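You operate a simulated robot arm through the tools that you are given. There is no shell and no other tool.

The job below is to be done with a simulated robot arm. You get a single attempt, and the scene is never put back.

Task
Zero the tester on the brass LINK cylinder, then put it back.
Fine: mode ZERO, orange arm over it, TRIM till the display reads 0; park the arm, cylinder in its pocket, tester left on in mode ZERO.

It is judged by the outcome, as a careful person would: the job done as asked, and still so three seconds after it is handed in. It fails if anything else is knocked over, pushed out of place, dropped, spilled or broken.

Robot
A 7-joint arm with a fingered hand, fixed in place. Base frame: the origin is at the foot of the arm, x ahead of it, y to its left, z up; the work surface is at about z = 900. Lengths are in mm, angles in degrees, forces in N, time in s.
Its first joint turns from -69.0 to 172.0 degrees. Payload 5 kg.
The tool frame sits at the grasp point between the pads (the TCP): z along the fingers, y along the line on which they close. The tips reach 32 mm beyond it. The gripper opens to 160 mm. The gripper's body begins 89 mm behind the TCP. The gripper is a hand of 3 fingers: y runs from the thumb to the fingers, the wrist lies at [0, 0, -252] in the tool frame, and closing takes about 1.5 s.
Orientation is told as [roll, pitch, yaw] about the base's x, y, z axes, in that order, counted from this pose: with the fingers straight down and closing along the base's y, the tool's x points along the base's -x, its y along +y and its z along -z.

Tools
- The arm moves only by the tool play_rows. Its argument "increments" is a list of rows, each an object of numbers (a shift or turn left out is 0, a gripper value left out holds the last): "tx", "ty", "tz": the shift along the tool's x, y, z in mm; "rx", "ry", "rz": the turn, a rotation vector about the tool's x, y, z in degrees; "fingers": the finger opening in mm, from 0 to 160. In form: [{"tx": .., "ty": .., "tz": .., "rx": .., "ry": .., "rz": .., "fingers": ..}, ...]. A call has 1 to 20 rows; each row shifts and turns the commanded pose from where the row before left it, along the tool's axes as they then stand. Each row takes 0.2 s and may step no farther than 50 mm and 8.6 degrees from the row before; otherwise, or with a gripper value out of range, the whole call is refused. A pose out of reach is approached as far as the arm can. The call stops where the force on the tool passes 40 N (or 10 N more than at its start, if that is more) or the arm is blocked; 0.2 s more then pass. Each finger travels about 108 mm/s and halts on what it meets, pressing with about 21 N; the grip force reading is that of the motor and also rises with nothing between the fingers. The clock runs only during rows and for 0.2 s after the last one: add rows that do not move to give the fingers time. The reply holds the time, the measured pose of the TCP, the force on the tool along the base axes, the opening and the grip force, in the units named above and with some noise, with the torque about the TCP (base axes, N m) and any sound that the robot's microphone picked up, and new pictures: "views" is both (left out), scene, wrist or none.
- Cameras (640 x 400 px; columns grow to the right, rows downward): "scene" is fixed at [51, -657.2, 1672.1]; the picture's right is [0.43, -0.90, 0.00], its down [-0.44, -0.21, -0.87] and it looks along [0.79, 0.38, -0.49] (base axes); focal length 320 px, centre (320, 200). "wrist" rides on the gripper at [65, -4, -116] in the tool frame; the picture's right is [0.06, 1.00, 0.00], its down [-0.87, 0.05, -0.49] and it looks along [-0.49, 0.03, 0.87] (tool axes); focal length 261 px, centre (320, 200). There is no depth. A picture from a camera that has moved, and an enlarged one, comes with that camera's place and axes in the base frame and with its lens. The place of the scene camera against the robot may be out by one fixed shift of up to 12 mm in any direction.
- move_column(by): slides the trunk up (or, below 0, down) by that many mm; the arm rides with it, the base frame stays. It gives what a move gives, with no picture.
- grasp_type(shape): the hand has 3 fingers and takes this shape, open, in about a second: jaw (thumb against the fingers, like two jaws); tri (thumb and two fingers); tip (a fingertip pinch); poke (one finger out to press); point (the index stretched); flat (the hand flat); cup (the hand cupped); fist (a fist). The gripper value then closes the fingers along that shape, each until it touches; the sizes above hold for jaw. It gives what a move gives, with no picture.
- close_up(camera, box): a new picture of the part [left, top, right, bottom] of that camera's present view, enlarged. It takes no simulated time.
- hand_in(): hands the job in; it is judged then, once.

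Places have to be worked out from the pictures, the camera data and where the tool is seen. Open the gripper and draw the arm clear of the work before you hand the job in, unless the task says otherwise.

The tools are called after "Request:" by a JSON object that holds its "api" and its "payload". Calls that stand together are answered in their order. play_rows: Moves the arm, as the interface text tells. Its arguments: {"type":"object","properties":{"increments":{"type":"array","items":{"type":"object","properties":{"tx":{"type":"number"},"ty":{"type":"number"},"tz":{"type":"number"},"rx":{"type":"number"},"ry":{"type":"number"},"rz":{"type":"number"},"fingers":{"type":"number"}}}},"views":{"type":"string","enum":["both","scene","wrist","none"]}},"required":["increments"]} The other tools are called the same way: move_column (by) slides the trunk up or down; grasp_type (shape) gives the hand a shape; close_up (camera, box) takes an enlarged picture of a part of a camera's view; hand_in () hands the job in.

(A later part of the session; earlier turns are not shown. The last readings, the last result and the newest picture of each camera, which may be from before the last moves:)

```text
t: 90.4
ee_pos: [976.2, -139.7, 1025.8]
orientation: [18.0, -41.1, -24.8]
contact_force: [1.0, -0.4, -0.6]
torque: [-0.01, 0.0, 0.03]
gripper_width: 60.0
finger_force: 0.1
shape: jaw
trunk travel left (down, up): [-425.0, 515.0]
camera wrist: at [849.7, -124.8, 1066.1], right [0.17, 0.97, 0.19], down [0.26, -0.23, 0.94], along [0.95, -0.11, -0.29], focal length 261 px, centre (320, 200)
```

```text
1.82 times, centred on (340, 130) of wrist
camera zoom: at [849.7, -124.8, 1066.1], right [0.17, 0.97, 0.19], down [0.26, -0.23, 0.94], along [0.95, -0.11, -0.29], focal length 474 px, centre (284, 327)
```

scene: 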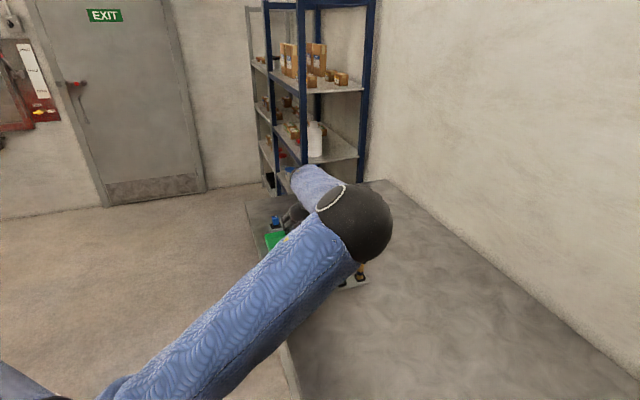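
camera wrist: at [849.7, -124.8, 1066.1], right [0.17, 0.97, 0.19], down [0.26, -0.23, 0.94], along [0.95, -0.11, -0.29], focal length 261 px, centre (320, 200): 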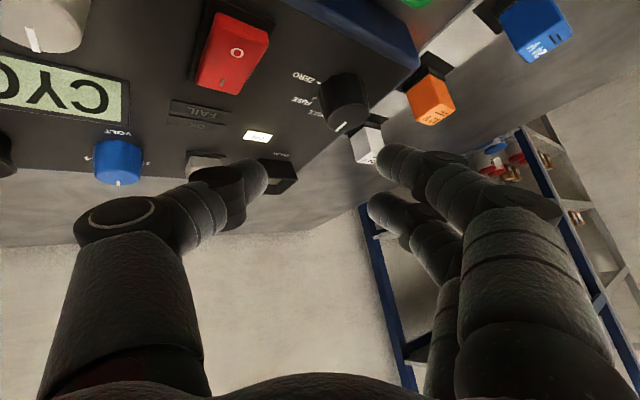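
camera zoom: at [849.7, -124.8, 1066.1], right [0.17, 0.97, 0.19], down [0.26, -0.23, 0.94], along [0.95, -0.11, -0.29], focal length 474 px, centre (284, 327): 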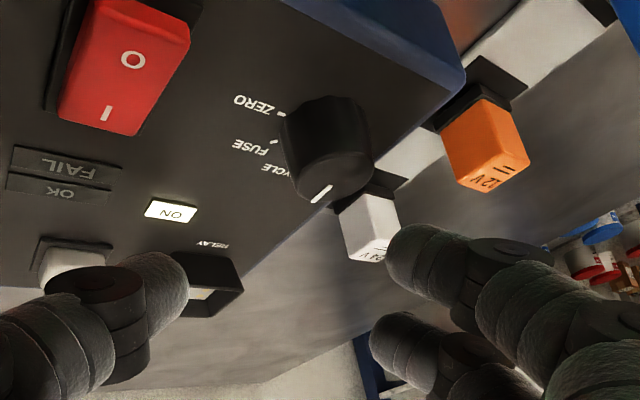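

The display now shows "CYC…", so one detent (RELAY→CYCLE) is done and the tester has not shifted (knob still at ≈(1003,-115)). I rotate the hand back 64° at height and reposition for the next stroke.

Request:
{"api": "play_rows", "payload": {"increments": [{"rx": -5.22, "ry": 1.8, "rz": -5.71}, {"rx": -5.22, "ry": 1.8, "rz": -5.71}, {"rx": -5.22, "ry": 1.8, "rz": -5.71}, {"rx": -5.22, "ry": 1.8, "rz": -5.71}, {"rx": -5.22, "ry": 1.8, "rz": -5.71}, {"rx": -5.22, "ry": 1.8, "rz": -5.71}, {"rx": -5.22, "ry": 1.8, "rz": -5.71}, {"rx": -5.22, "ry": 1.8, "rz": -5.71}, {"tx": -20.5, "ty": -9.4, "tz": 15.8, "fingers": 46}, {}, {}], "views": "wrist"}}

Request:
{"api": "close_up", "payload": {"camera": "wrist", "box": [200, 60, 440, 260]}}

```text
t: 92.8
ee_pos: [1001.5, -124.0, 1026.1]
orientation: [17.5, -41.2, 39.0]
contact_force: [0.0, -0.3, 0.9]
torque: [0.03, 0.04, -0.01]
gripper_width: 46.6
finger_force: 0.1
shape: jaw
trunk travel left (down, up): [-425.0, 515.0]
camera wrist: at [930.8, -229.8, 1065.7], right [-0.79, 0.59, 0.19], down [0.32, 0.13, 0.94], along [0.53, 0.8, -0.29], focal length 261 px, centre (320, 200)
```

wrist: 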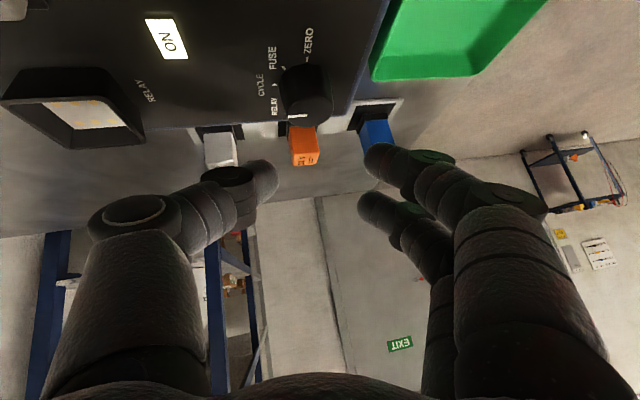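

```text
2.00 times, centred on (320, 160) of wrist
camera zoom: at [930.8, -229.8, 1065.7], right [-0.79, 0.59, 0.19], down [0.32, 0.13, 0.94], along [0.53, 0.8, -0.29], focal length 521 px, centre (320, 280)
```

zoom: 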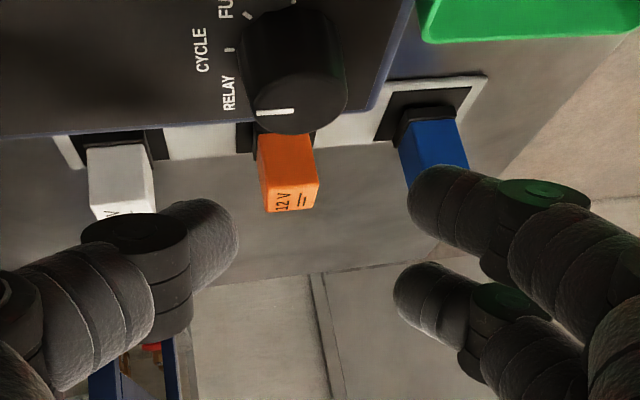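

The pointer is now at CYCLE. I descend again, grip, and turn another 48° clockwise (within the proven range).

Request:
{"api": "play_rows", "payload": {"increments": [{"tx": 7, "ty": -2.5, "tz": 7.8}, {"tx": 7, "ty": -2.5, "tz": 7.8}, {"tx": 7, "ty": -2.5, "tz": 7.8}, {"tx": 7, "ty": -2.5, "tz": 7.8}, {"fingers": 15}, {}, {}, {}], "views": "wrist"}}

Request:
{"api": "close_up", "payload": {"camera": "wrist", "box": [200, 80, 440, 280]}}

```text
t: 94.6
ee_pos: [1001.0, -125.3, 983.1]
orientation: [17.5, -41.2, 38.8]
contact_force: [7.1, -3.8, -1.0]
torque: [-0.02, -0.05, -0.09]
gripper_width: 10.6
finger_force: 20.5
shape: jaw
trunk travel left (down, up): [-425.0, 515.0]
camera wrist: at [930.2, -231.1, 1022.7], right [-0.79, 0.59, 0.19], down [0.32, 0.13, 0.94], along [0.53, 0.8, -0.29], focal length 261 px, centre (320, 200)
```

wrist: 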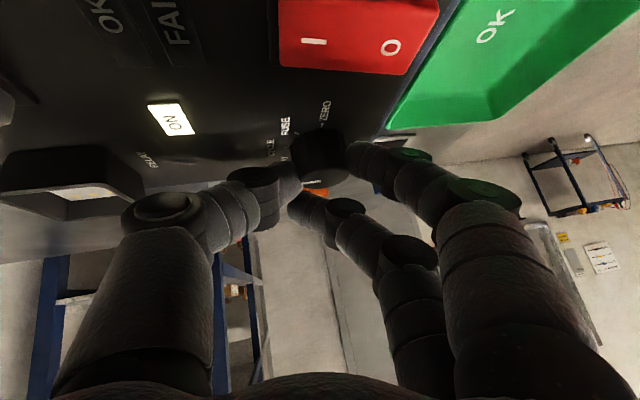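

```text
2.00 times, centred on (320, 180) of wrist
camera zoom: at [930.2, -231.1, 1022.7], right [-0.79, 0.59, 0.19], down [0.32, 0.13, 0.94], along [0.53, 0.8, -0.29], focal length 521 px, centre (320, 240)
```

zoom: 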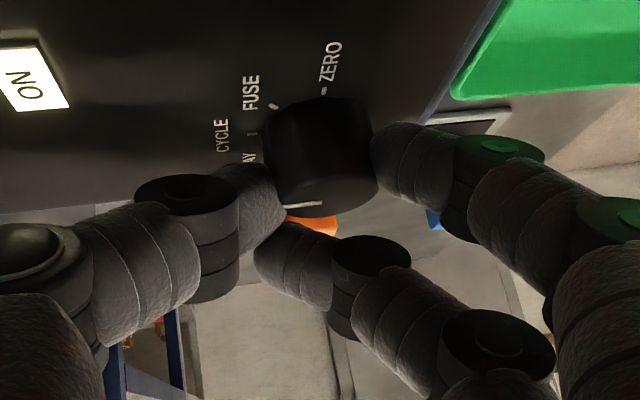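

Gripped as before. Now the 48° clockwise stroke.

Request:
{"api": "play_rows", "payload": {"increments": [{"tx": 0.76, "ty": 1.4, "tz": -0.25, "rx": 5.26, "ry": -1.81, "rz": 5.75}, {"tx": 0.76, "ty": 1.4, "tz": -0.25, "rx": 5.26, "ry": -1.81, "rz": 5.75}, {"tx": 0.76, "ty": 1.4, "tz": -0.25, "rx": 5.26, "ry": -1.81, "rz": 5.75}, {"tx": 0.76, "ty": 1.4, "tz": -0.25, "rx": 5.26, "ry": -1.81, "rz": 5.75}, {"tx": 0.76, "ty": 1.4, "tz": -0.25, "rx": 5.26, "ry": -1.81, "rz": 5.75}, {"tx": 0.76, "ty": 1.4, "tz": -0.25, "rx": 5.26, "ry": -1.81, "rz": 5.75}, {}], "views": "wrist"}}

Request:
{"api": "close_up", "payload": {"camera": "wrist", "box": [200, 80, 440, 280]}}

```text
t: 96.2
ee_pos: [993.3, -119.7, 982.8]
orientation: [17.8, -41.1, -9.4]
contact_force: [3.4, -9.2, 0.6]
torque: [-0.17, -0.1, -0.11]
gripper_width: 10.4
finger_force: 20.9
shape: jaw
trunk travel left (down, up): [-425.0, 515.0]
camera wrist: at [866.3, -138.5, 1023.1], right [-0.09, 0.98, 0.19], down [0.32, -0.15, 0.94], along [0.94, 0.14, -0.3], focal length 261 px, centre (320, 200)
```

wrist: 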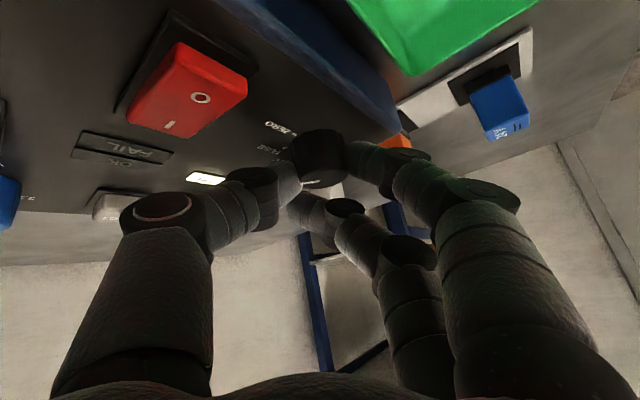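

```text
2.00 times, centred on (320, 180) of wrist
camera zoom: at [866.3, -138.5, 1023.1], right [-0.09, 0.98, 0.19], down [0.32, -0.15, 0.94], along [0.94, 0.14, -0.3], focal length 521 px, centre (320, 240)
```

zoom: 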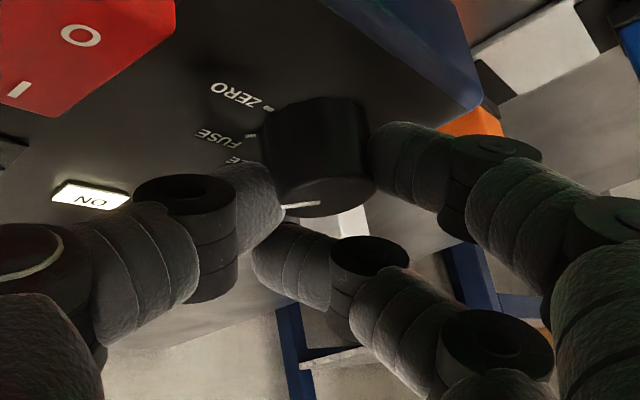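

The stroke worked. I release, lift, rotate back and look at the knob and display.

Request:
{"api": "play_rows", "payload": {"increments": [{"fingers": 60}, {}, {"tx": -9.4, "ty": 3.2, "tz": -10.3}, {"tx": -9.4, "ty": 3.2, "tz": -10.3}, {"tx": -9.4, "ty": 3.2, "tz": -10.3}, {}], "views": "wrist"}}

Request:
{"api": "close_up", "payload": {"camera": "wrist", "box": [200, 20, 480, 240]}}

Request:
{"api": "play_rows", "payload": {"increments": [{"tx": -0.76, "ty": -1.4, "tz": 0.25, "rx": -5.26, "ry": 1.81, "rz": -5.75, "fingers": 46}, {"tx": -0.76, "ty": -1.4, "tz": 0.25, "rx": -5.26, "ry": 1.81, "rz": -5.75}, {"tx": -0.76, "ty": -1.4, "tz": 0.25, "rx": -5.26, "ry": 1.81, "rz": -5.75}, {"tx": -0.76, "ty": -1.4, "tz": 0.25, "rx": -5.26, "ry": 1.81, "rz": -5.75}, {"tx": -0.76, "ty": -1.4, "tz": 0.25, "rx": -5.26, "ry": 1.81, "rz": -5.75}, {"tx": -0.76, "ty": -1.4, "tz": 0.25, "rx": -5.26, "ry": 1.81, "rz": -5.75}, {}], "views": "wrist"}}

Request:
{"api": "close_up", "payload": {"camera": "wrist", "box": [200, 60, 440, 260]}}

```text
t: 97.6
ee_pos: [991.4, -118.0, 1025.8]
orientation: [17.7, -41.1, -9.2]
contact_force: [-0.1, 0.5, 0.1]
torque: [0.02, -0.03, 0.0]
gripper_width: 59.4
finger_force: 0.0
shape: jaw
trunk travel left (down, up): [-425.0, 515.0]
camera wrist: at [865.9, -136.9, 1065.7], right [-0.09, 0.98, 0.19], down [0.32, -0.15, 0.94], along [0.94, 0.14, -0.3], focal length 261 px, centre (320, 200)
```

wrist: 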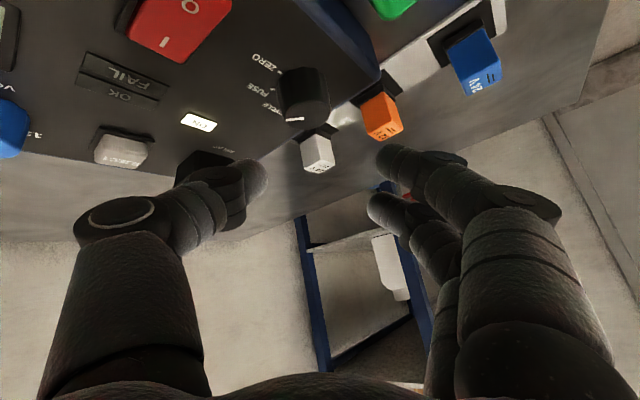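

```text
1.82 times, centred on (340, 130) of wrist
camera zoom: at [865.9, -136.9, 1065.7], right [-0.09, 0.98, 0.19], down [0.32, -0.15, 0.94], along [0.94, 0.14, -0.3], focal length 474 px, centre (284, 327)
```

zoom: 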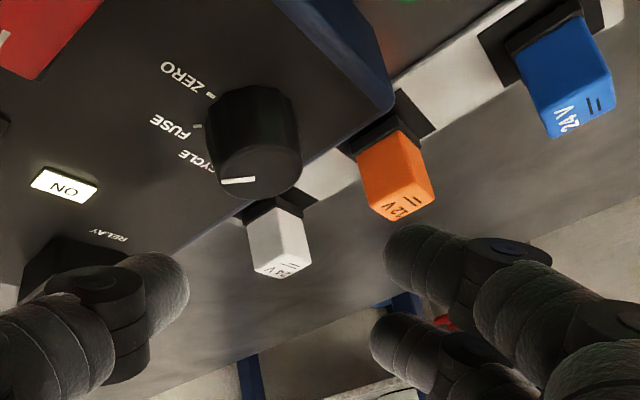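

```text
t: 99.2
ee_pos: [999.0, -125.1, 1027.8]
orientation: [17.6, -41.3, 38.8]
contact_force: [0.1, 0.2, -0.1]
torque: [0.04, -0.01, -0.02]
gripper_width: 46.0
finger_force: 0.1
shape: jaw
trunk travel left (down, up): [-425.0, 515.0]
camera wrist: at [928.8, -231.4, 1067.7], right [-0.79, 0.59, 0.18], down [0.32, 0.13, 0.94], along [0.53, 0.8, -0.29], focal length 261 px, centre (320, 200)
```

wrist: 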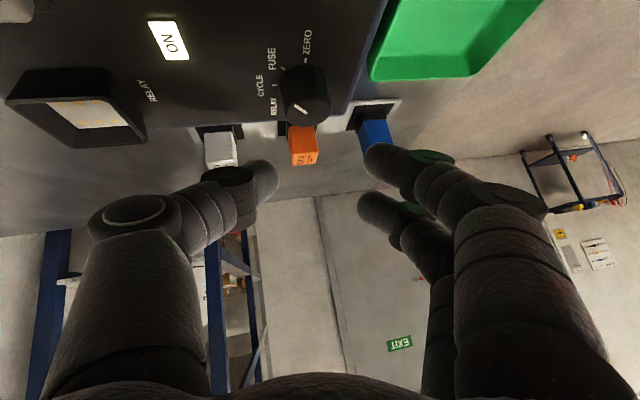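

```text
2.00 times, centred on (320, 160) of wrist
camera zoom: at [928.8, -231.4, 1067.7], right [-0.79, 0.59, 0.18], down [0.32, 0.13, 0.94], along [0.53, 0.8, -0.29], focal length 521 px, centre (320, 280)
```

zoom: 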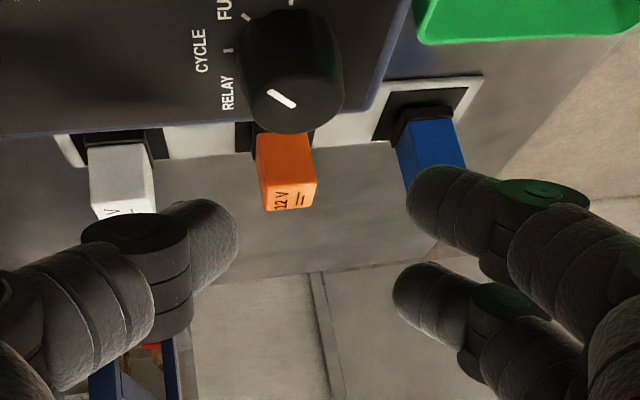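

The pointer now stands at FUSE. One more identical stroke brings it to ZERO.

Request:
{"api": "play_rows", "payload": {"increments": [{"tx": 7, "ty": -2.5, "tz": 7.8}, {"tx": 7, "ty": -2.5, "tz": 7.8}, {"tx": 7, "ty": -2.5, "tz": 7.8}, {"tx": 7, "ty": -2.5, "tz": 7.8}, {"fingers": 15}, {}, {}, {}, {"tx": 0.76, "ty": 1.4, "tz": -0.25, "rx": 5.26, "ry": -1.81, "rz": 5.75}, {"tx": 0.76, "ty": 1.4, "tz": -0.25, "rx": 5.26, "ry": -1.81, "rz": 5.75}, {"tx": 0.76, "ty": 1.4, "tz": -0.25, "rx": 5.26, "ry": -1.81, "rz": 5.75}, {"tx": 0.76, "ty": 1.4, "tz": -0.25, "rx": 5.26, "ry": -1.81, "rz": 5.75}, {"tx": 0.76, "ty": 1.4, "tz": -0.25, "rx": 5.26, "ry": -1.81, "rz": 5.75}, {"tx": 0.76, "ty": 1.4, "tz": -0.25, "rx": 5.26, "ry": -1.81, "rz": 5.75}, {}], "views": "wrist"}}

Request:
{"api": "close_up", "payload": {"camera": "wrist", "box": [200, 80, 440, 280]}}

```text
t: 102.4
ee_pos: [992.3, -120.8, 983.6]
orientation: [17.7, -41.2, -9.4]
contact_force: [4.6, -4.3, -1.0]
torque: [-0.09, -0.06, 0.09]
gripper_width: 10.5
finger_force: 21.3
shape: jaw
trunk travel left (down, up): [-425.0, 515.0]
camera wrist: at [866.5, -138.8, 1022.4], right [-0.09, 0.98, 0.19], down [0.32, -0.15, 0.94], along [0.94, 0.14, -0.3], focal length 261 px, centre (320, 200)
```

wrist: 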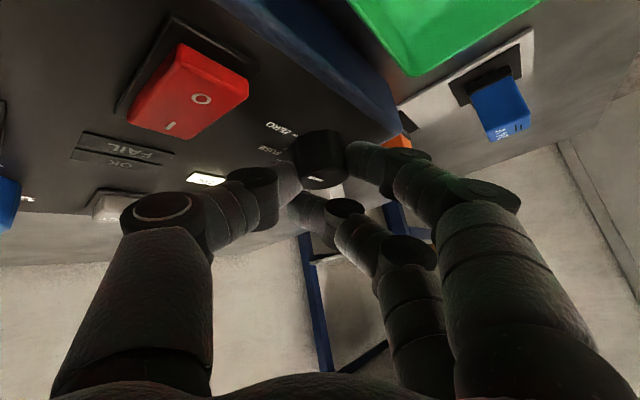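

```text
2.00 times, centred on (320, 180) of wrist
camera zoom: at [866.5, -138.8, 1022.4], right [-0.09, 0.98, 0.19], down [0.32, -0.15, 0.94], along [0.94, 0.14, -0.3], focal length 521 px, centre (320, 240)
```

zoom: 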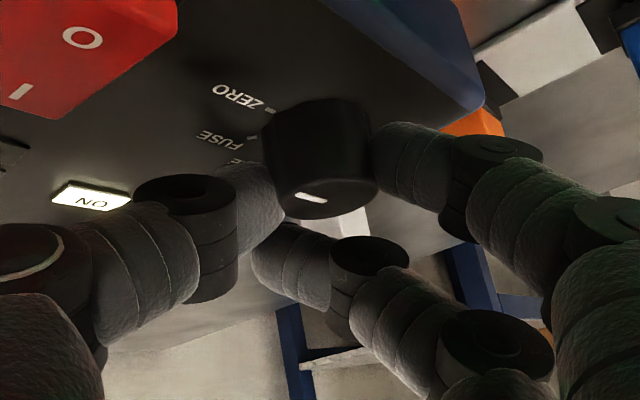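

The pointer turned with the hand again. I release, lift and check the position and display.

Request:
{"api": "play_rows", "payload": {"increments": [{"fingers": 60}, {}, {"tx": -9.4, "ty": 3.2, "tz": -10.3}, {"tx": -9.4, "ty": 3.2, "tz": -10.3}, {"tx": -9.4, "ty": 3.2, "tz": -10.3}, {"tx": -9.4, "ty": 3.2, "tz": -10.3}, {"tx": -9.4, "ty": 3.2, "tz": -10.3}, {"tx": 15}, {"tx": 20}, {}], "views": "wrist"}}

Request:
{"api": "close_up", "payload": {"camera": "wrist", "box": [0, 0, 400, 240]}}

```text
t: 104.6
ee_pos: [966.3, -116.4, 1032.3]
orientation: [17.7, -41.1, -9.4]
contact_force: [0.1, 0.3, -0.5]
torque: [0.04, 0.02, 0.0]
gripper_width: 59.6
finger_force: 0.1
shape: jaw
trunk travel left (down, up): [-425.0, 515.0]
camera wrist: at [840.2, -135.1, 1071.1], right [-0.09, 0.98, 0.19], down [0.32, -0.15, 0.94], along [0.94, 0.14, -0.3], focal length 261 px, centre (320, 200)
```

wrist: 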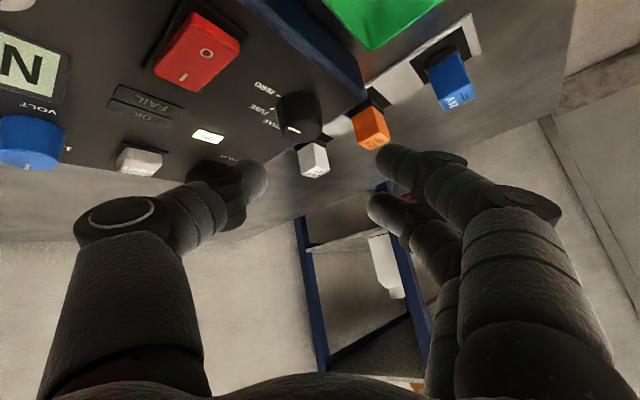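

```text
1.60 times, centred on (200, 120) of wrist
camera zoom: at [840.2, -135.1, 1071.1], right [-0.09, 0.98, 0.19], down [0.32, -0.15, 0.94], along [0.94, 0.14, -0.3], focal length 417 px, centre (512, 328)
```

zoom: 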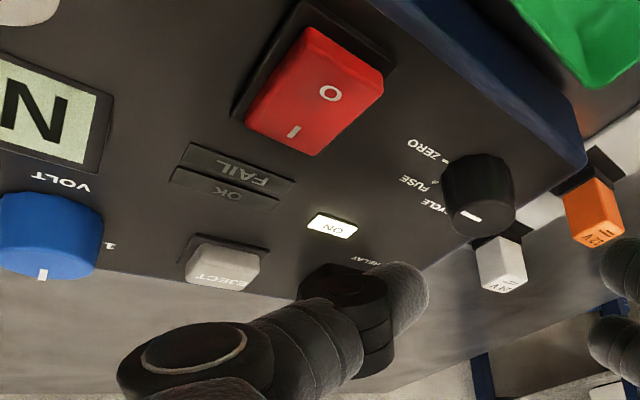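

The display shows something starting with "N…". I back away and up to read the display and the pointer from farther off.

Request:
{"api": "play_rows", "payload": {"increments": [{"tx": 8.3, "ty": -0.7, "tz": -35.7}, {"tx": 8.3, "ty": -0.7, "tz": -35.7}, {"tx": 8.3, "ty": -0.7, "tz": -35.7}, {}], "views": "both"}}

Request:
{"api": "close_up", "payload": {"camera": "wrist", "box": [0, 0, 400, 240]}}

Request:
{"api": "close_up", "payload": {"camera": "scene", "box": [250, 195, 390, 305]}}

```text
t: 105.6
ee_pos: [876.6, -135.2, 1091.5]
orientation: [17.7, -41.1, -9.4]
contact_force: [0.2, -0.6, -0.6]
torque: [0.01, -0.01, -0.03]
gripper_width: 59.7
finger_force: 0.1
shape: jaw
trunk travel left (down, up): [-425.0, 515.0]
camera wrist: at [750.5, -153.9, 1131.2], right [-0.09, 0.98, 0.19], down [0.32, -0.15, 0.94], along [0.94, 0.14, -0.3], focal length 261 px, centre (320, 200)
```

scene: 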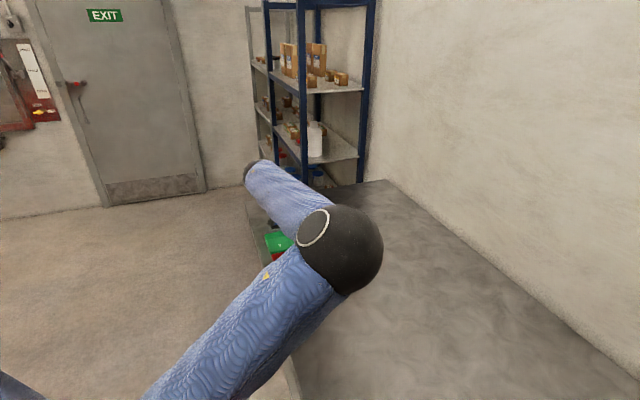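
wrist: 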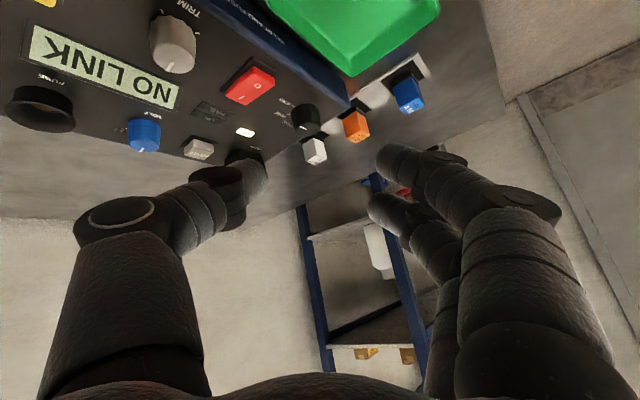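

```text
1.60 times, centred on (200, 120) of wrist
camera zoom: at [750.5, -153.9, 1131.2], right [-0.09, 0.98, 0.19], down [0.32, -0.15, 0.94], along [0.94, 0.14, -0.3], focal length 417 px, centre (512, 328)
```

zoom: 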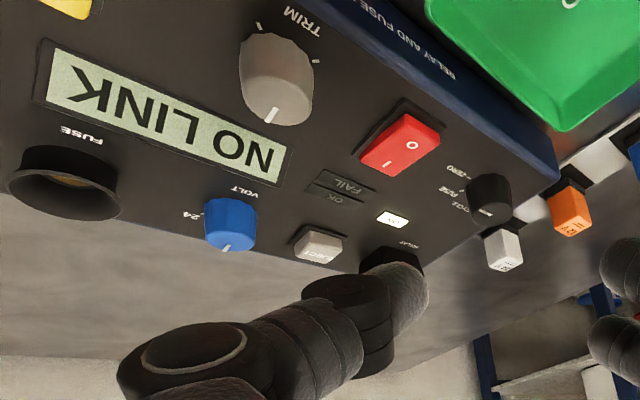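

```text
3.64 times, centred on (320, 250) of scene
camera zoom: at [51.0, -657.2, 1672.1], right [0.43, -0.9, 0.0], down [-0.44, -0.21, -0.87], along [0.79, 0.38, -0.49], focal length 1162 px, centre (320, 18)
```

zoom: 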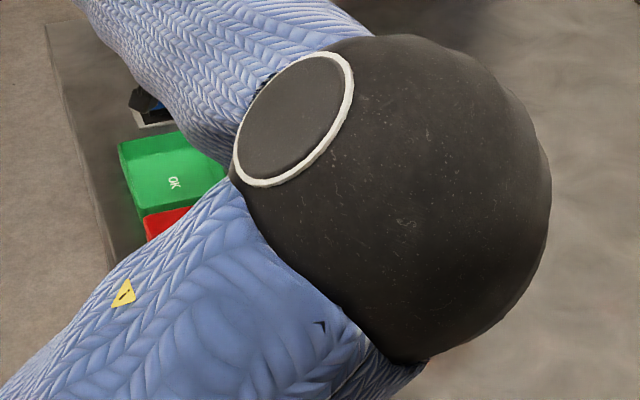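

The display reads "NO LINK": the tester is on and in mode ZERO. Next is the LINK cylinder: I raise the trunk 160 mm and turn the hand to a nearly vertical posture (yaw 26°, tilt 10°), which clears the orange cap when placing.

Request:
{"api": "move_column", "payload": {"by": 160}}

Request:
{"api": "play_rows", "payload": {"increments": [{"rz": -6.35}, {"rz": -6.35}, {"rz": -6.35}, {"rx": -3.5, "rz": -3.6}, {"rx": -3.5, "rz": -3.6}, {"ry": 8.5}, {"ry": 8.5}, {"ry": 8.5}, {"ry": 8.5}, {}], "views": "wrist"}}

```text
t: 107.4
ee_pos: [875.7, -134.9, 1251.9]
orientation: [17.7, -41.1, -9.4]
contact_force: [0.2, -0.3, 0.0]
torque: [0.0, -0.02, 0.01]
gripper_width: 59.4
finger_force: 0.0
shape: jaw
trunk travel left (down, up): [-585.0, 355.0]
```

```text
t: 109.6
ee_pos: [828.4, -185.7, 1220.9]
orientation: [0.6, -11.2, 26.6]
contact_force: [1.3, -0.6, 0.4]
torque: [-0.01, 0.06, -0.02]
gripper_width: 59.9
finger_force: 0.1
shape: jaw
out of reach, approached as far as the arm can: row 8, 9
trunk travel left (down, up): [-585.0, 355.0]
camera wrist: at [753.3, -228.1, 1322.6], right [-0.5, 0.87, 0.0], down [0.66, 0.38, 0.65], along [0.56, 0.33, -0.76], focal length 261 px, centre (320, 200)
```

wrist: 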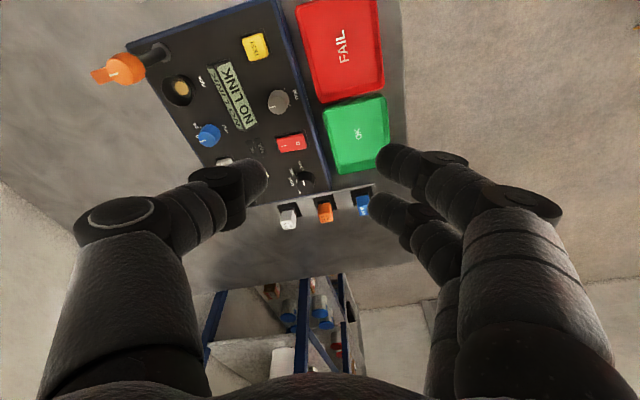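

Good posture. I move to hover over the LINK pocket at TCP z≈1100.

Request:
{"api": "play_rows", "payload": {"increments": [{"tx": 17.7, "ty": -37.7, "tz": 17}, {"tx": 17.7, "ty": -37.7, "tz": 17}, {"tx": 17.7, "ty": -37.7, "tz": 17}, {"tx": 17.7, "ty": -37.7, "tz": 17}, {"tx": 17.7, "ty": -37.7, "tz": 17}, {"tx": 17.7, "ty": -37.7, "tz": 17}, {}], "views": "both"}}

Request:
{"api": "close_up", "payload": {"camera": "wrist", "box": [220, 60, 420, 240]}}

```text
t: 111.2
ee_pos: [850.6, -426.9, 1104.4]
orientation: [0.0, -10.2, 26.5]
contact_force: [-0.3, -0.7, 0.4]
torque: [0.02, 0.0, 0.04]
gripper_width: 59.8
finger_force: 0.0
shape: jaw
trunk travel left (down, up): [-585.0, 355.0]
camera wrist: at [776.3, -467.5, 1207.3], right [-0.5, 0.87, -0.01], down [0.66, 0.39, 0.64], along [0.56, 0.31, -0.77], focal length 261 px, centre (320, 200)
```

scene: 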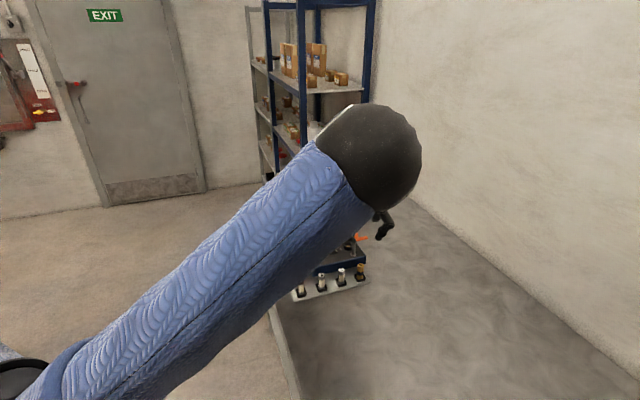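
wrist: 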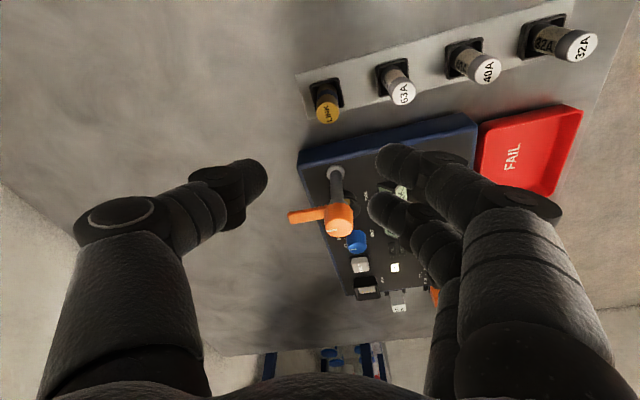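

```text
2.22 times, centred on (320, 150) of wrist
camera zoom: at [776.3, -467.5, 1207.3], right [-0.5, 0.87, -0.01], down [0.66, 0.39, 0.64], along [0.56, 0.31, -0.77], focal length 579 px, centre (320, 311)
```

zoom: 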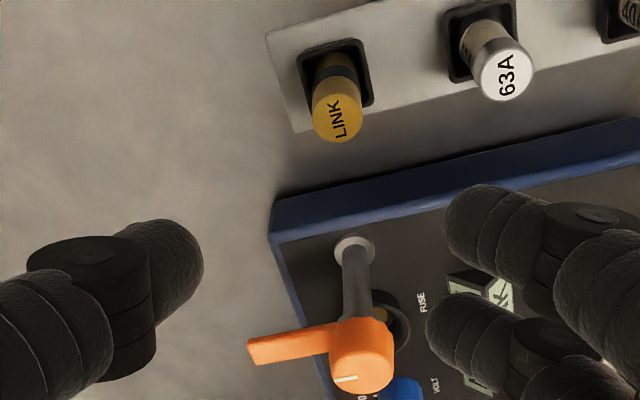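

LINK's top reads ≈(854.5,-418, z≈960), diameter ≈22 mm, its row neighbour is well clear. I descend to TCP z≈1010 directly above it and look again.

Request:
{"api": "play_rows", "payload": {"increments": [{"tx": 4.4, "ty": 2.1, "tz": 31.2}, {"tx": 4.4, "ty": 2.1, "tz": 31.2}, {"tx": 4.4, "ty": 2.1, "tz": 31.2}, {}], "views": "wrist"}}

Request:
{"api": "close_up", "payload": {"camera": "wrist", "box": [220, 80, 420, 240]}}

```text
t: 112.2
ee_pos: [849.0, -417.7, 1008.5]
orientation: [0.1, -10.3, 26.5]
contact_force: [0.0, -0.7, -0.3]
torque: [0.0, -0.03, 0.0]
gripper_width: 60.0
finger_force: 0.0
shape: jaw
trunk travel left (down, up): [-585.0, 355.0]
camera wrist: at [774.9, -459.8, 1111.9], right [-0.5, 0.87, -0.01], down [0.66, 0.39, 0.64], along [0.56, 0.31, -0.77], focal length 261 px, centre (320, 200)
```

wrist: 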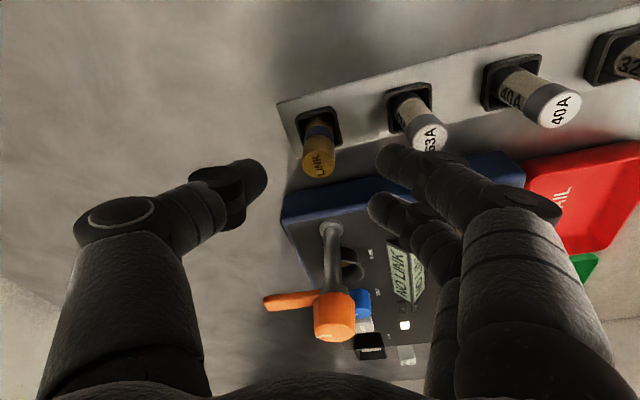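

```text
2.50 times, centred on (320, 160) of wrist
camera zoom: at [774.9, -459.8, 1111.9], right [-0.5, 0.87, -0.01], down [0.66, 0.39, 0.64], along [0.56, 0.31, -0.77], focal length 652 px, centre (320, 300)
```

zoom: 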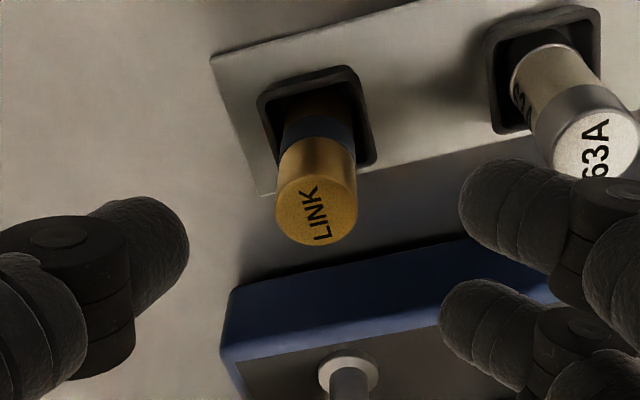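

LINK's axis is at ≈(852.5,-419), top z≈965, pocket rim z≈917. I descend 41 mm so the pads are about 18 mm below its top, then close.

Request:
{"api": "play_rows", "payload": {"increments": [{"tx": 2.3, "ty": -0.4, "tz": 9.9}, {"tx": 2.3, "ty": -0.4, "tz": 9.9}, {"tx": 2.3, "ty": -0.4, "tz": 9.9}, {"tx": 2.3, "ty": -0.4, "tz": 9.9}, {}], "views": "wrist"}}

Request:
{"api": "close_up", "payload": {"camera": "wrist", "box": [220, 80, 420, 240]}}

```text
t: 113.2
ee_pos: [854.5, -422.0, 980.2]
orientation: [-0.2, -10.9, 26.3]
contact_force: [-0.5, -6.6, 27.2]
torque: [1.2, 1.19, 0.3]
gripper_width: 60.0
finger_force: 0.0
shape: jaw
trunk travel left (down, up): [-585.0, 355.0]
stopped in row 4: the force on the tool passed its limit at 46 N (the readings are from after the stop); the commanded pose is now the measured one
camera wrist: at [778.7, -461.6, 1081.4], right [-0.5, 0.87, -0.01], down [0.66, 0.39, 0.65], along [0.57, 0.31, -0.76], focal length 261 px, centre (320, 200)
```

wrist: 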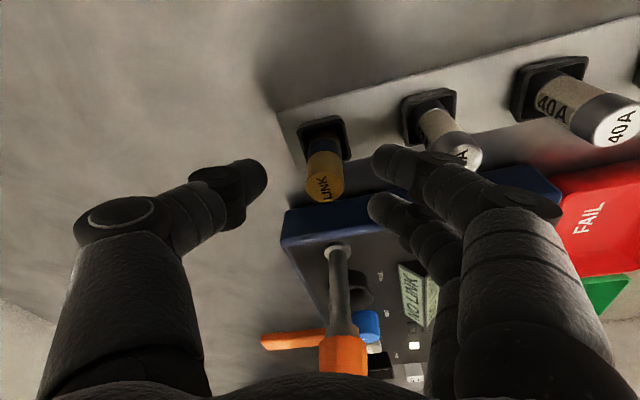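

```text
2.50 times, centred on (320, 160) of wrist
camera zoom: at [778.7, -461.6, 1081.4], right [-0.5, 0.87, -0.01], down [0.66, 0.39, 0.65], along [0.57, 0.31, -0.76], focal length 652 px, centre (320, 300)
```

zoom: 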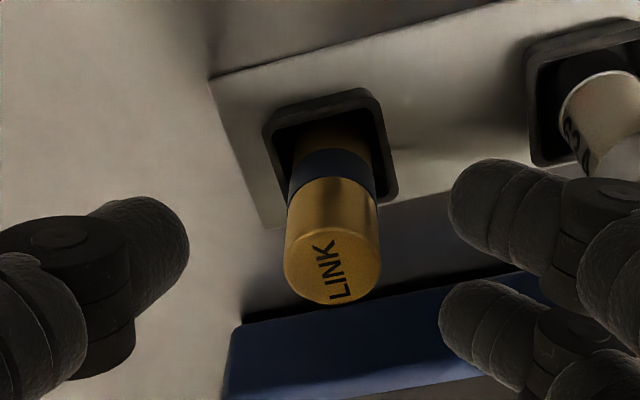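

The force came from the fingers' side, ≈(-44,+44) mm away: with 60 mm opening a finger touched the top of the 63A fuse. I lift straight up, narrow the opening to 38 mm and check that the 63A is unmoved.

Request:
{"api": "play_rows", "payload": {"increments": [{"tx": -2.2, "tz": -12.3}, {"tx": -2.2, "tz": -12.3, "fingers": 38}, {"tx": -2.2, "tz": -12.3}, {}, {}], "views": "both"}}

Request:
{"api": "close_up", "payload": {"camera": "wrist", "box": [220, 60, 480, 240]}}

```text
t: 114.4
ee_pos: [853.8, -419.4, 1014.1]
orientation: [-0.1, -10.5, 26.6]
contact_force: [0.6, -0.1, -0.2]
torque: [0.0, 0.0, -0.04]
gripper_width: 38.3
finger_force: 0.2
shape: jaw
trunk travel left (down, up): [-585.0, 355.0]
camera wrist: at [778.0, -460.9, 1115.2], right [-0.5, 0.87, -0.01], down [0.66, 0.39, 0.64], along [0.56, 0.31, -0.77], focal length 261 px, centre (320, 200)
```

scene: 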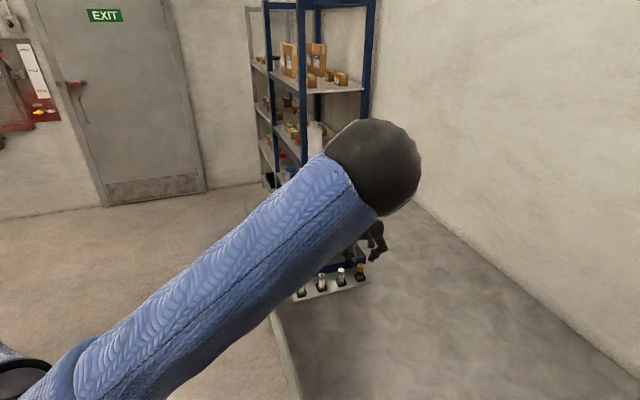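
wrist: 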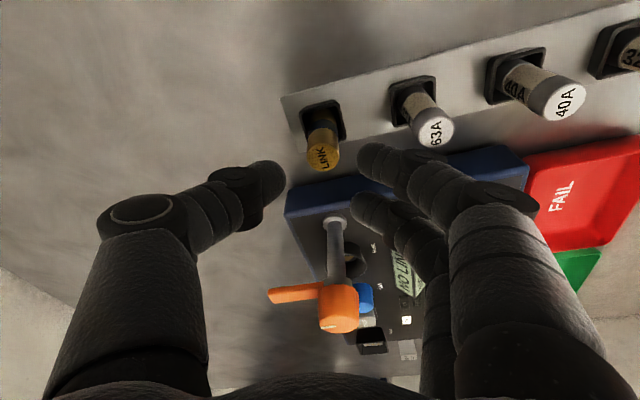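

```text
2.22 times, centred on (350, 150) of wrist
camera zoom: at [778.0, -460.9, 1115.2], right [-0.5, 0.87, -0.01], down [0.66, 0.39, 0.64], along [0.56, 0.31, -0.77], focal length 579 px, centre (253, 311)
```

zoom: 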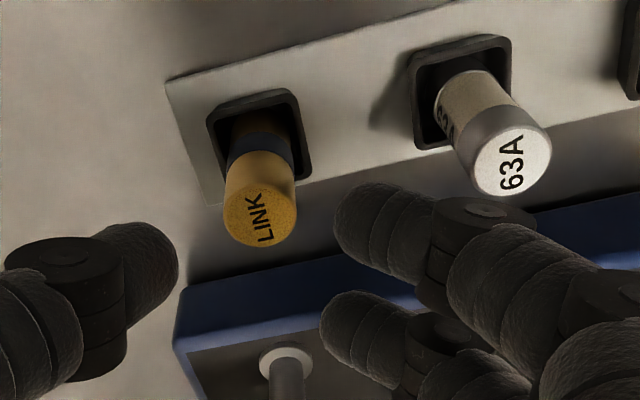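

Both cylinders stand as before. In the hand's frame LINK is centred within ~2 mm, so I descend 40 mm with the narrower opening.

Request:
{"api": "play_rows", "payload": {"increments": [{"tx": 1.8, "ty": 0.4, "tz": 9.83}, {"tx": 1.8, "ty": 0.4, "tz": 9.83}, {"tx": 1.8, "ty": 0.4, "tz": 9.83}, {"tx": 1.8, "ty": 0.3, "tz": 9.83}, {}], "views": "wrist"}}

Request:
{"api": "close_up", "payload": {"camera": "wrist", "box": [220, 80, 480, 260]}}

```text
t: 115.6
ee_pos: [852.5, -418.6, 975.0]
orientation: [0.0, -10.6, 26.4]
contact_force: [-0.8, -0.3, 0.4]
torque: [0.02, 0.03, -0.02]
gripper_width: 38.3
finger_force: 0.0
shape: jaw
trunk travel left (down, up): [-585.0, 355.0]
camera wrist: at [777.6, -459.0, 1076.6], right [-0.5, 0.87, -0.01], down [0.66, 0.39, 0.64], along [0.56, 0.31, -0.77], focal length 261 px, centre (320, 200)
```

wrist: 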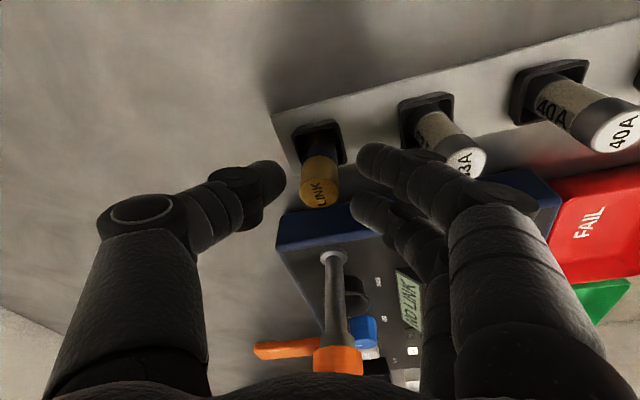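

```text
2.22 times, centred on (350, 170) of wrist
camera zoom: at [777.6, -459.0, 1076.6], right [-0.5, 0.87, -0.01], down [0.66, 0.39, 0.64], along [0.56, 0.31, -0.77], focal length 579 px, centre (253, 267)
```

zoom: 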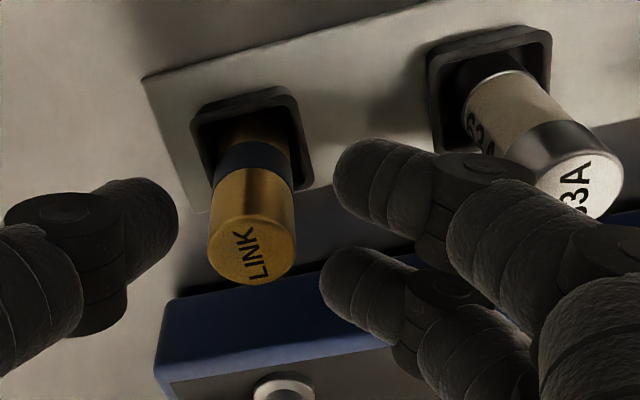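

No contact, and LINK's top is now at tool (1,0,6): centred. I close on it.

Request:
{"api": "play_rows", "payload": {"increments": [{"fingers": 10}, {}, {}, {}, {}], "views": "wrist"}}

Request:
{"api": "close_up", "payload": {"camera": "wrist", "box": [220, 80, 480, 260]}}

```text
t: 116.8
ee_pos: [852.7, -417.0, 974.8]
orientation: [0.1, -10.6, 26.4]
contact_force: [0.7, 0.2, 0.1]
torque: [0.01, -0.02, -0.02]
gripper_width: 11.0
finger_force: 0.0
shape: jaw
trunk travel left (down, up): [-585.0, 355.0]
camera wrist: at [777.8, -459.0, 1076.7], right [-0.5, 0.87, -0.01], down [0.66, 0.39, 0.64], along [0.56, 0.31, -0.77], focal length 261 px, centre (320, 200)
```

wrist: 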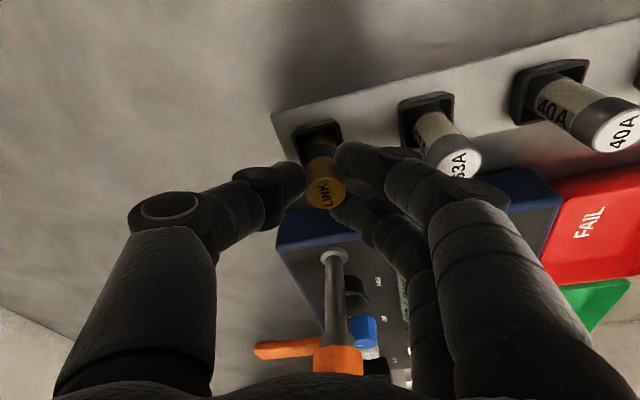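

```text
2.22 times, centred on (350, 170) of wrist
camera zoom: at [777.8, -459.0, 1076.7], right [-0.5, 0.87, -0.01], down [0.66, 0.39, 0.64], along [0.56, 0.31, -0.77], focal length 579 px, centre (253, 267)
```

zoom: 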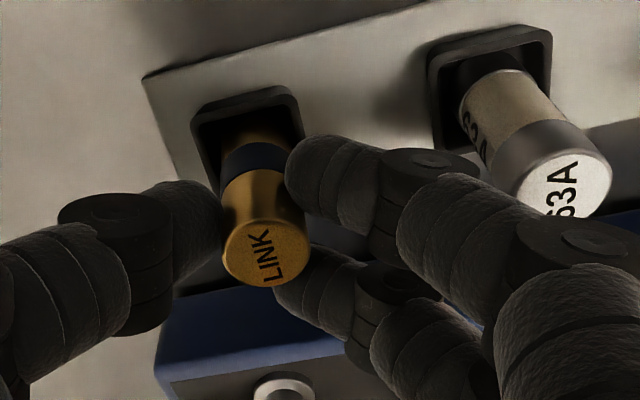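

The fingers nearly touch; I close further to actually grip.

Request:
{"api": "play_rows", "payload": {"increments": [{"fingers": 0}, {}, {}, {}], "views": "wrist"}}

Request:
{"api": "close_up", "payload": {"camera": "wrist", "box": [220, 80, 480, 260]}}

```text
t: 117.8
ee_pos: [853.6, -417.1, 974.6]
orientation: [0.1, -10.6, 26.4]
contact_force: [0.1, -0.1, 0.4]
torque: [-0.02, -0.04, 0.01]
gripper_width: 9.4
finger_force: 21.4
shape: jaw
trunk travel left (down, up): [-585.0, 355.0]
camera wrist: at [777.9, -459.0, 1076.5], right [-0.5, 0.87, -0.01], down [0.66, 0.39, 0.64], along [0.56, 0.31, -0.77], focal length 261 px, centre (320, 200)
```

wrist: 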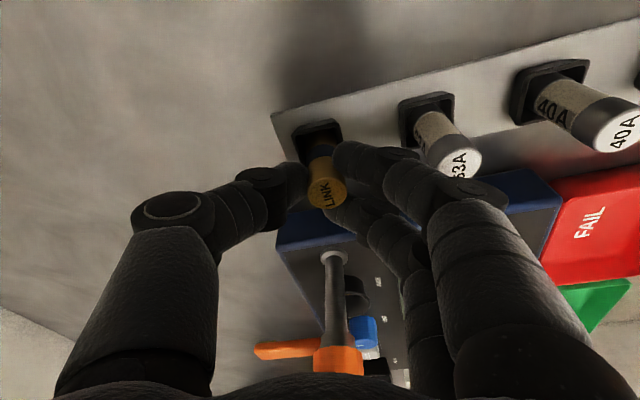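

```text
2.22 times, centred on (350, 170) of wrist
camera zoom: at [777.9, -459.0, 1076.5], right [-0.5, 0.87, -0.01], down [0.66, 0.39, 0.64], along [0.56, 0.31, -0.77], focal length 579 px, centre (253, 267)
```

zoom: 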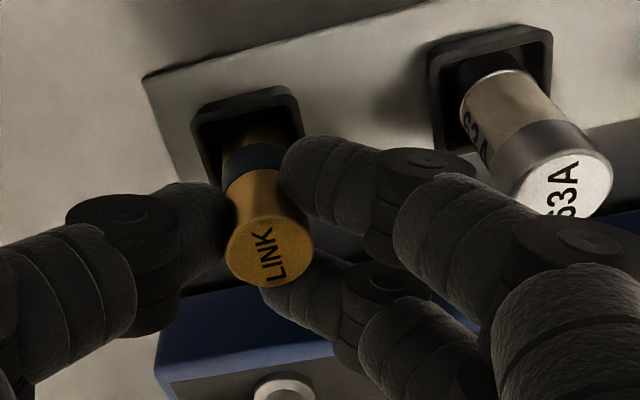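

The grip holds (21 N, width 9.4). I lift LINK straight up 100 mm.

Request:
{"api": "play_rows", "payload": {"increments": [{"tx": -3.07, "tz": -16.4}, {"tx": -3.07, "tz": -16.4}, {"tx": -3.07, "tz": -16.4}, {"tx": -3.07, "tz": -16.4}, {"tx": -3.07, "tz": -16.4}, {"tx": -3.07, "tz": -16.4}, {}], "views": "both"}}

Request:
{"api": "close_up", "payload": {"camera": "wrist", "box": [220, 60, 480, 260]}}

Request:
{"api": "close_up", "payload": {"camera": "scene", "box": [320, 180, 420, 300]}}

```text
t: 119.4
ee_pos: [853.2, -419.0, 1074.4]
orientation: [0.0, -10.6, 26.4]
contact_force: [0.2, -0.2, -2.2]
torque: [-0.01, 0.01, -0.01]
gripper_width: 9.1
finger_force: 21.0
shape: jaw
trunk travel left (down, up): [-585.0, 355.0]
camera wrist: at [777.6, -459.7, 1175.8], right [-0.5, 0.87, -0.01], down [0.66, 0.39, 0.64], along [0.56, 0.31, -0.77], focal length 261 px, centre (320, 200)
```

scene: 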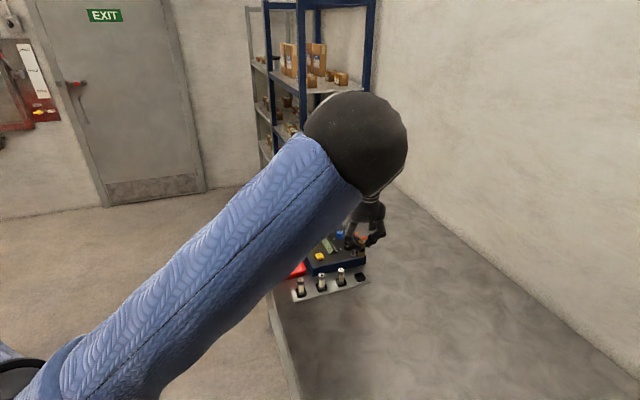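
wrist: 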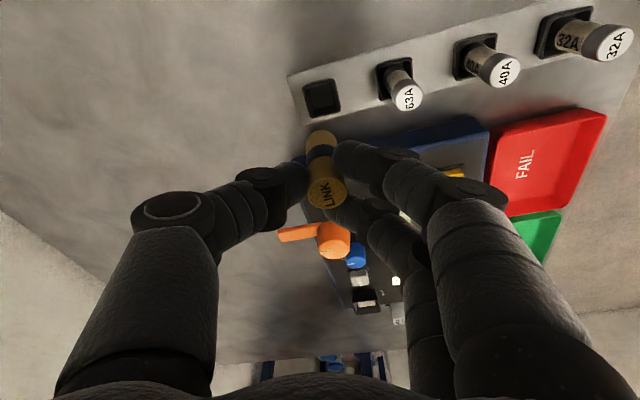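

```text
2.00 times, centred on (350, 160) of wrist
camera zoom: at [777.6, -459.7, 1175.8], right [-0.5, 0.87, -0.01], down [0.66, 0.39, 0.64], along [0.56, 0.31, -0.77], focal length 521 px, centre (260, 280)
```

zoom: 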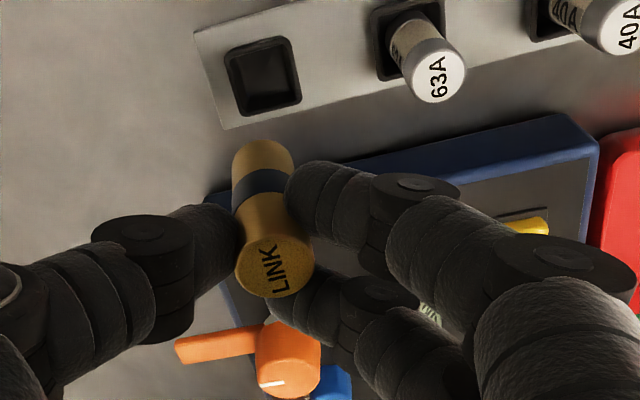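

```text
3.33 times, centred on (370, 240) of scene
camera zoom: at [51.0, -657.2, 1672.1], right [0.43, -0.9, 0.0], down [-0.44, -0.21, -0.87], along [0.79, 0.38, -0.49], focal length 1065 px, centre (153, 67)
```

zoom: 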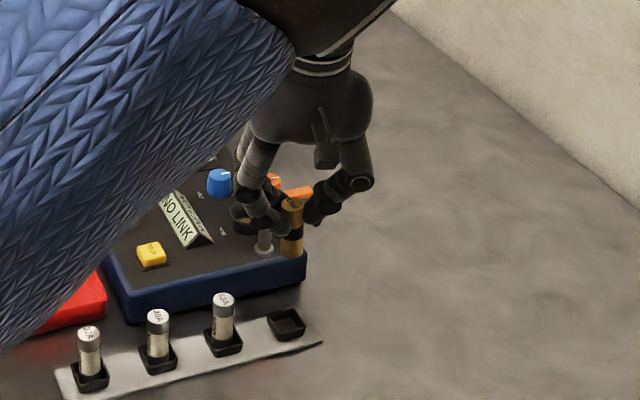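

LINK is held and lifted, pocket empty. I zoom the scene camera on LINK to judge whether it hangs vertical.

Request:
{"api": "close_up", "payload": {"camera": "scene", "box": [340, 215, 390, 265]}}

Request:
{"api": "close_up", "payload": {"camera": "wrist", "box": [270, 110, 390, 220]}}

```text
8.00 times, centred on (365, 240) of scene
camera zoom: at [51.0, -657.2, 1672.1], right [0.43, -0.9, 0.0], down [-0.44, -0.21, -0.87], along [0.79, 0.38, -0.49], focal length 2557 px, centre (-40, -120)
```

zoom: 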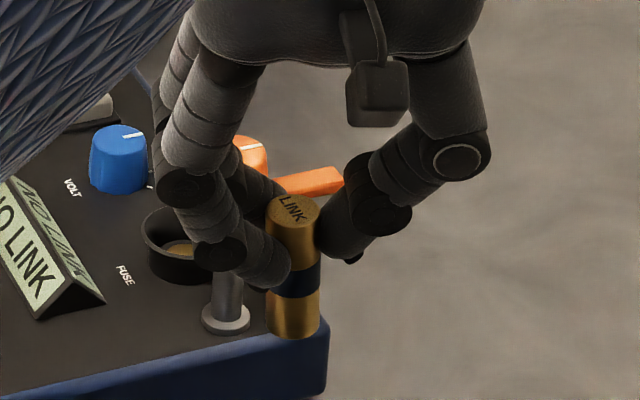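

```text
3.64 times, centred on (330, 165) of wrist
camera zoom: at [777.6, -459.7, 1175.8], right [-0.5, 0.87, -0.01], down [0.66, 0.39, 0.64], along [0.56, 0.31, -0.77], focal length 948 px, centre (284, 327)
```

zoom: 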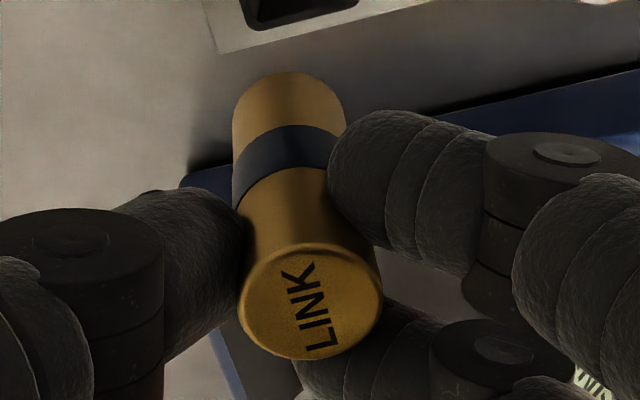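

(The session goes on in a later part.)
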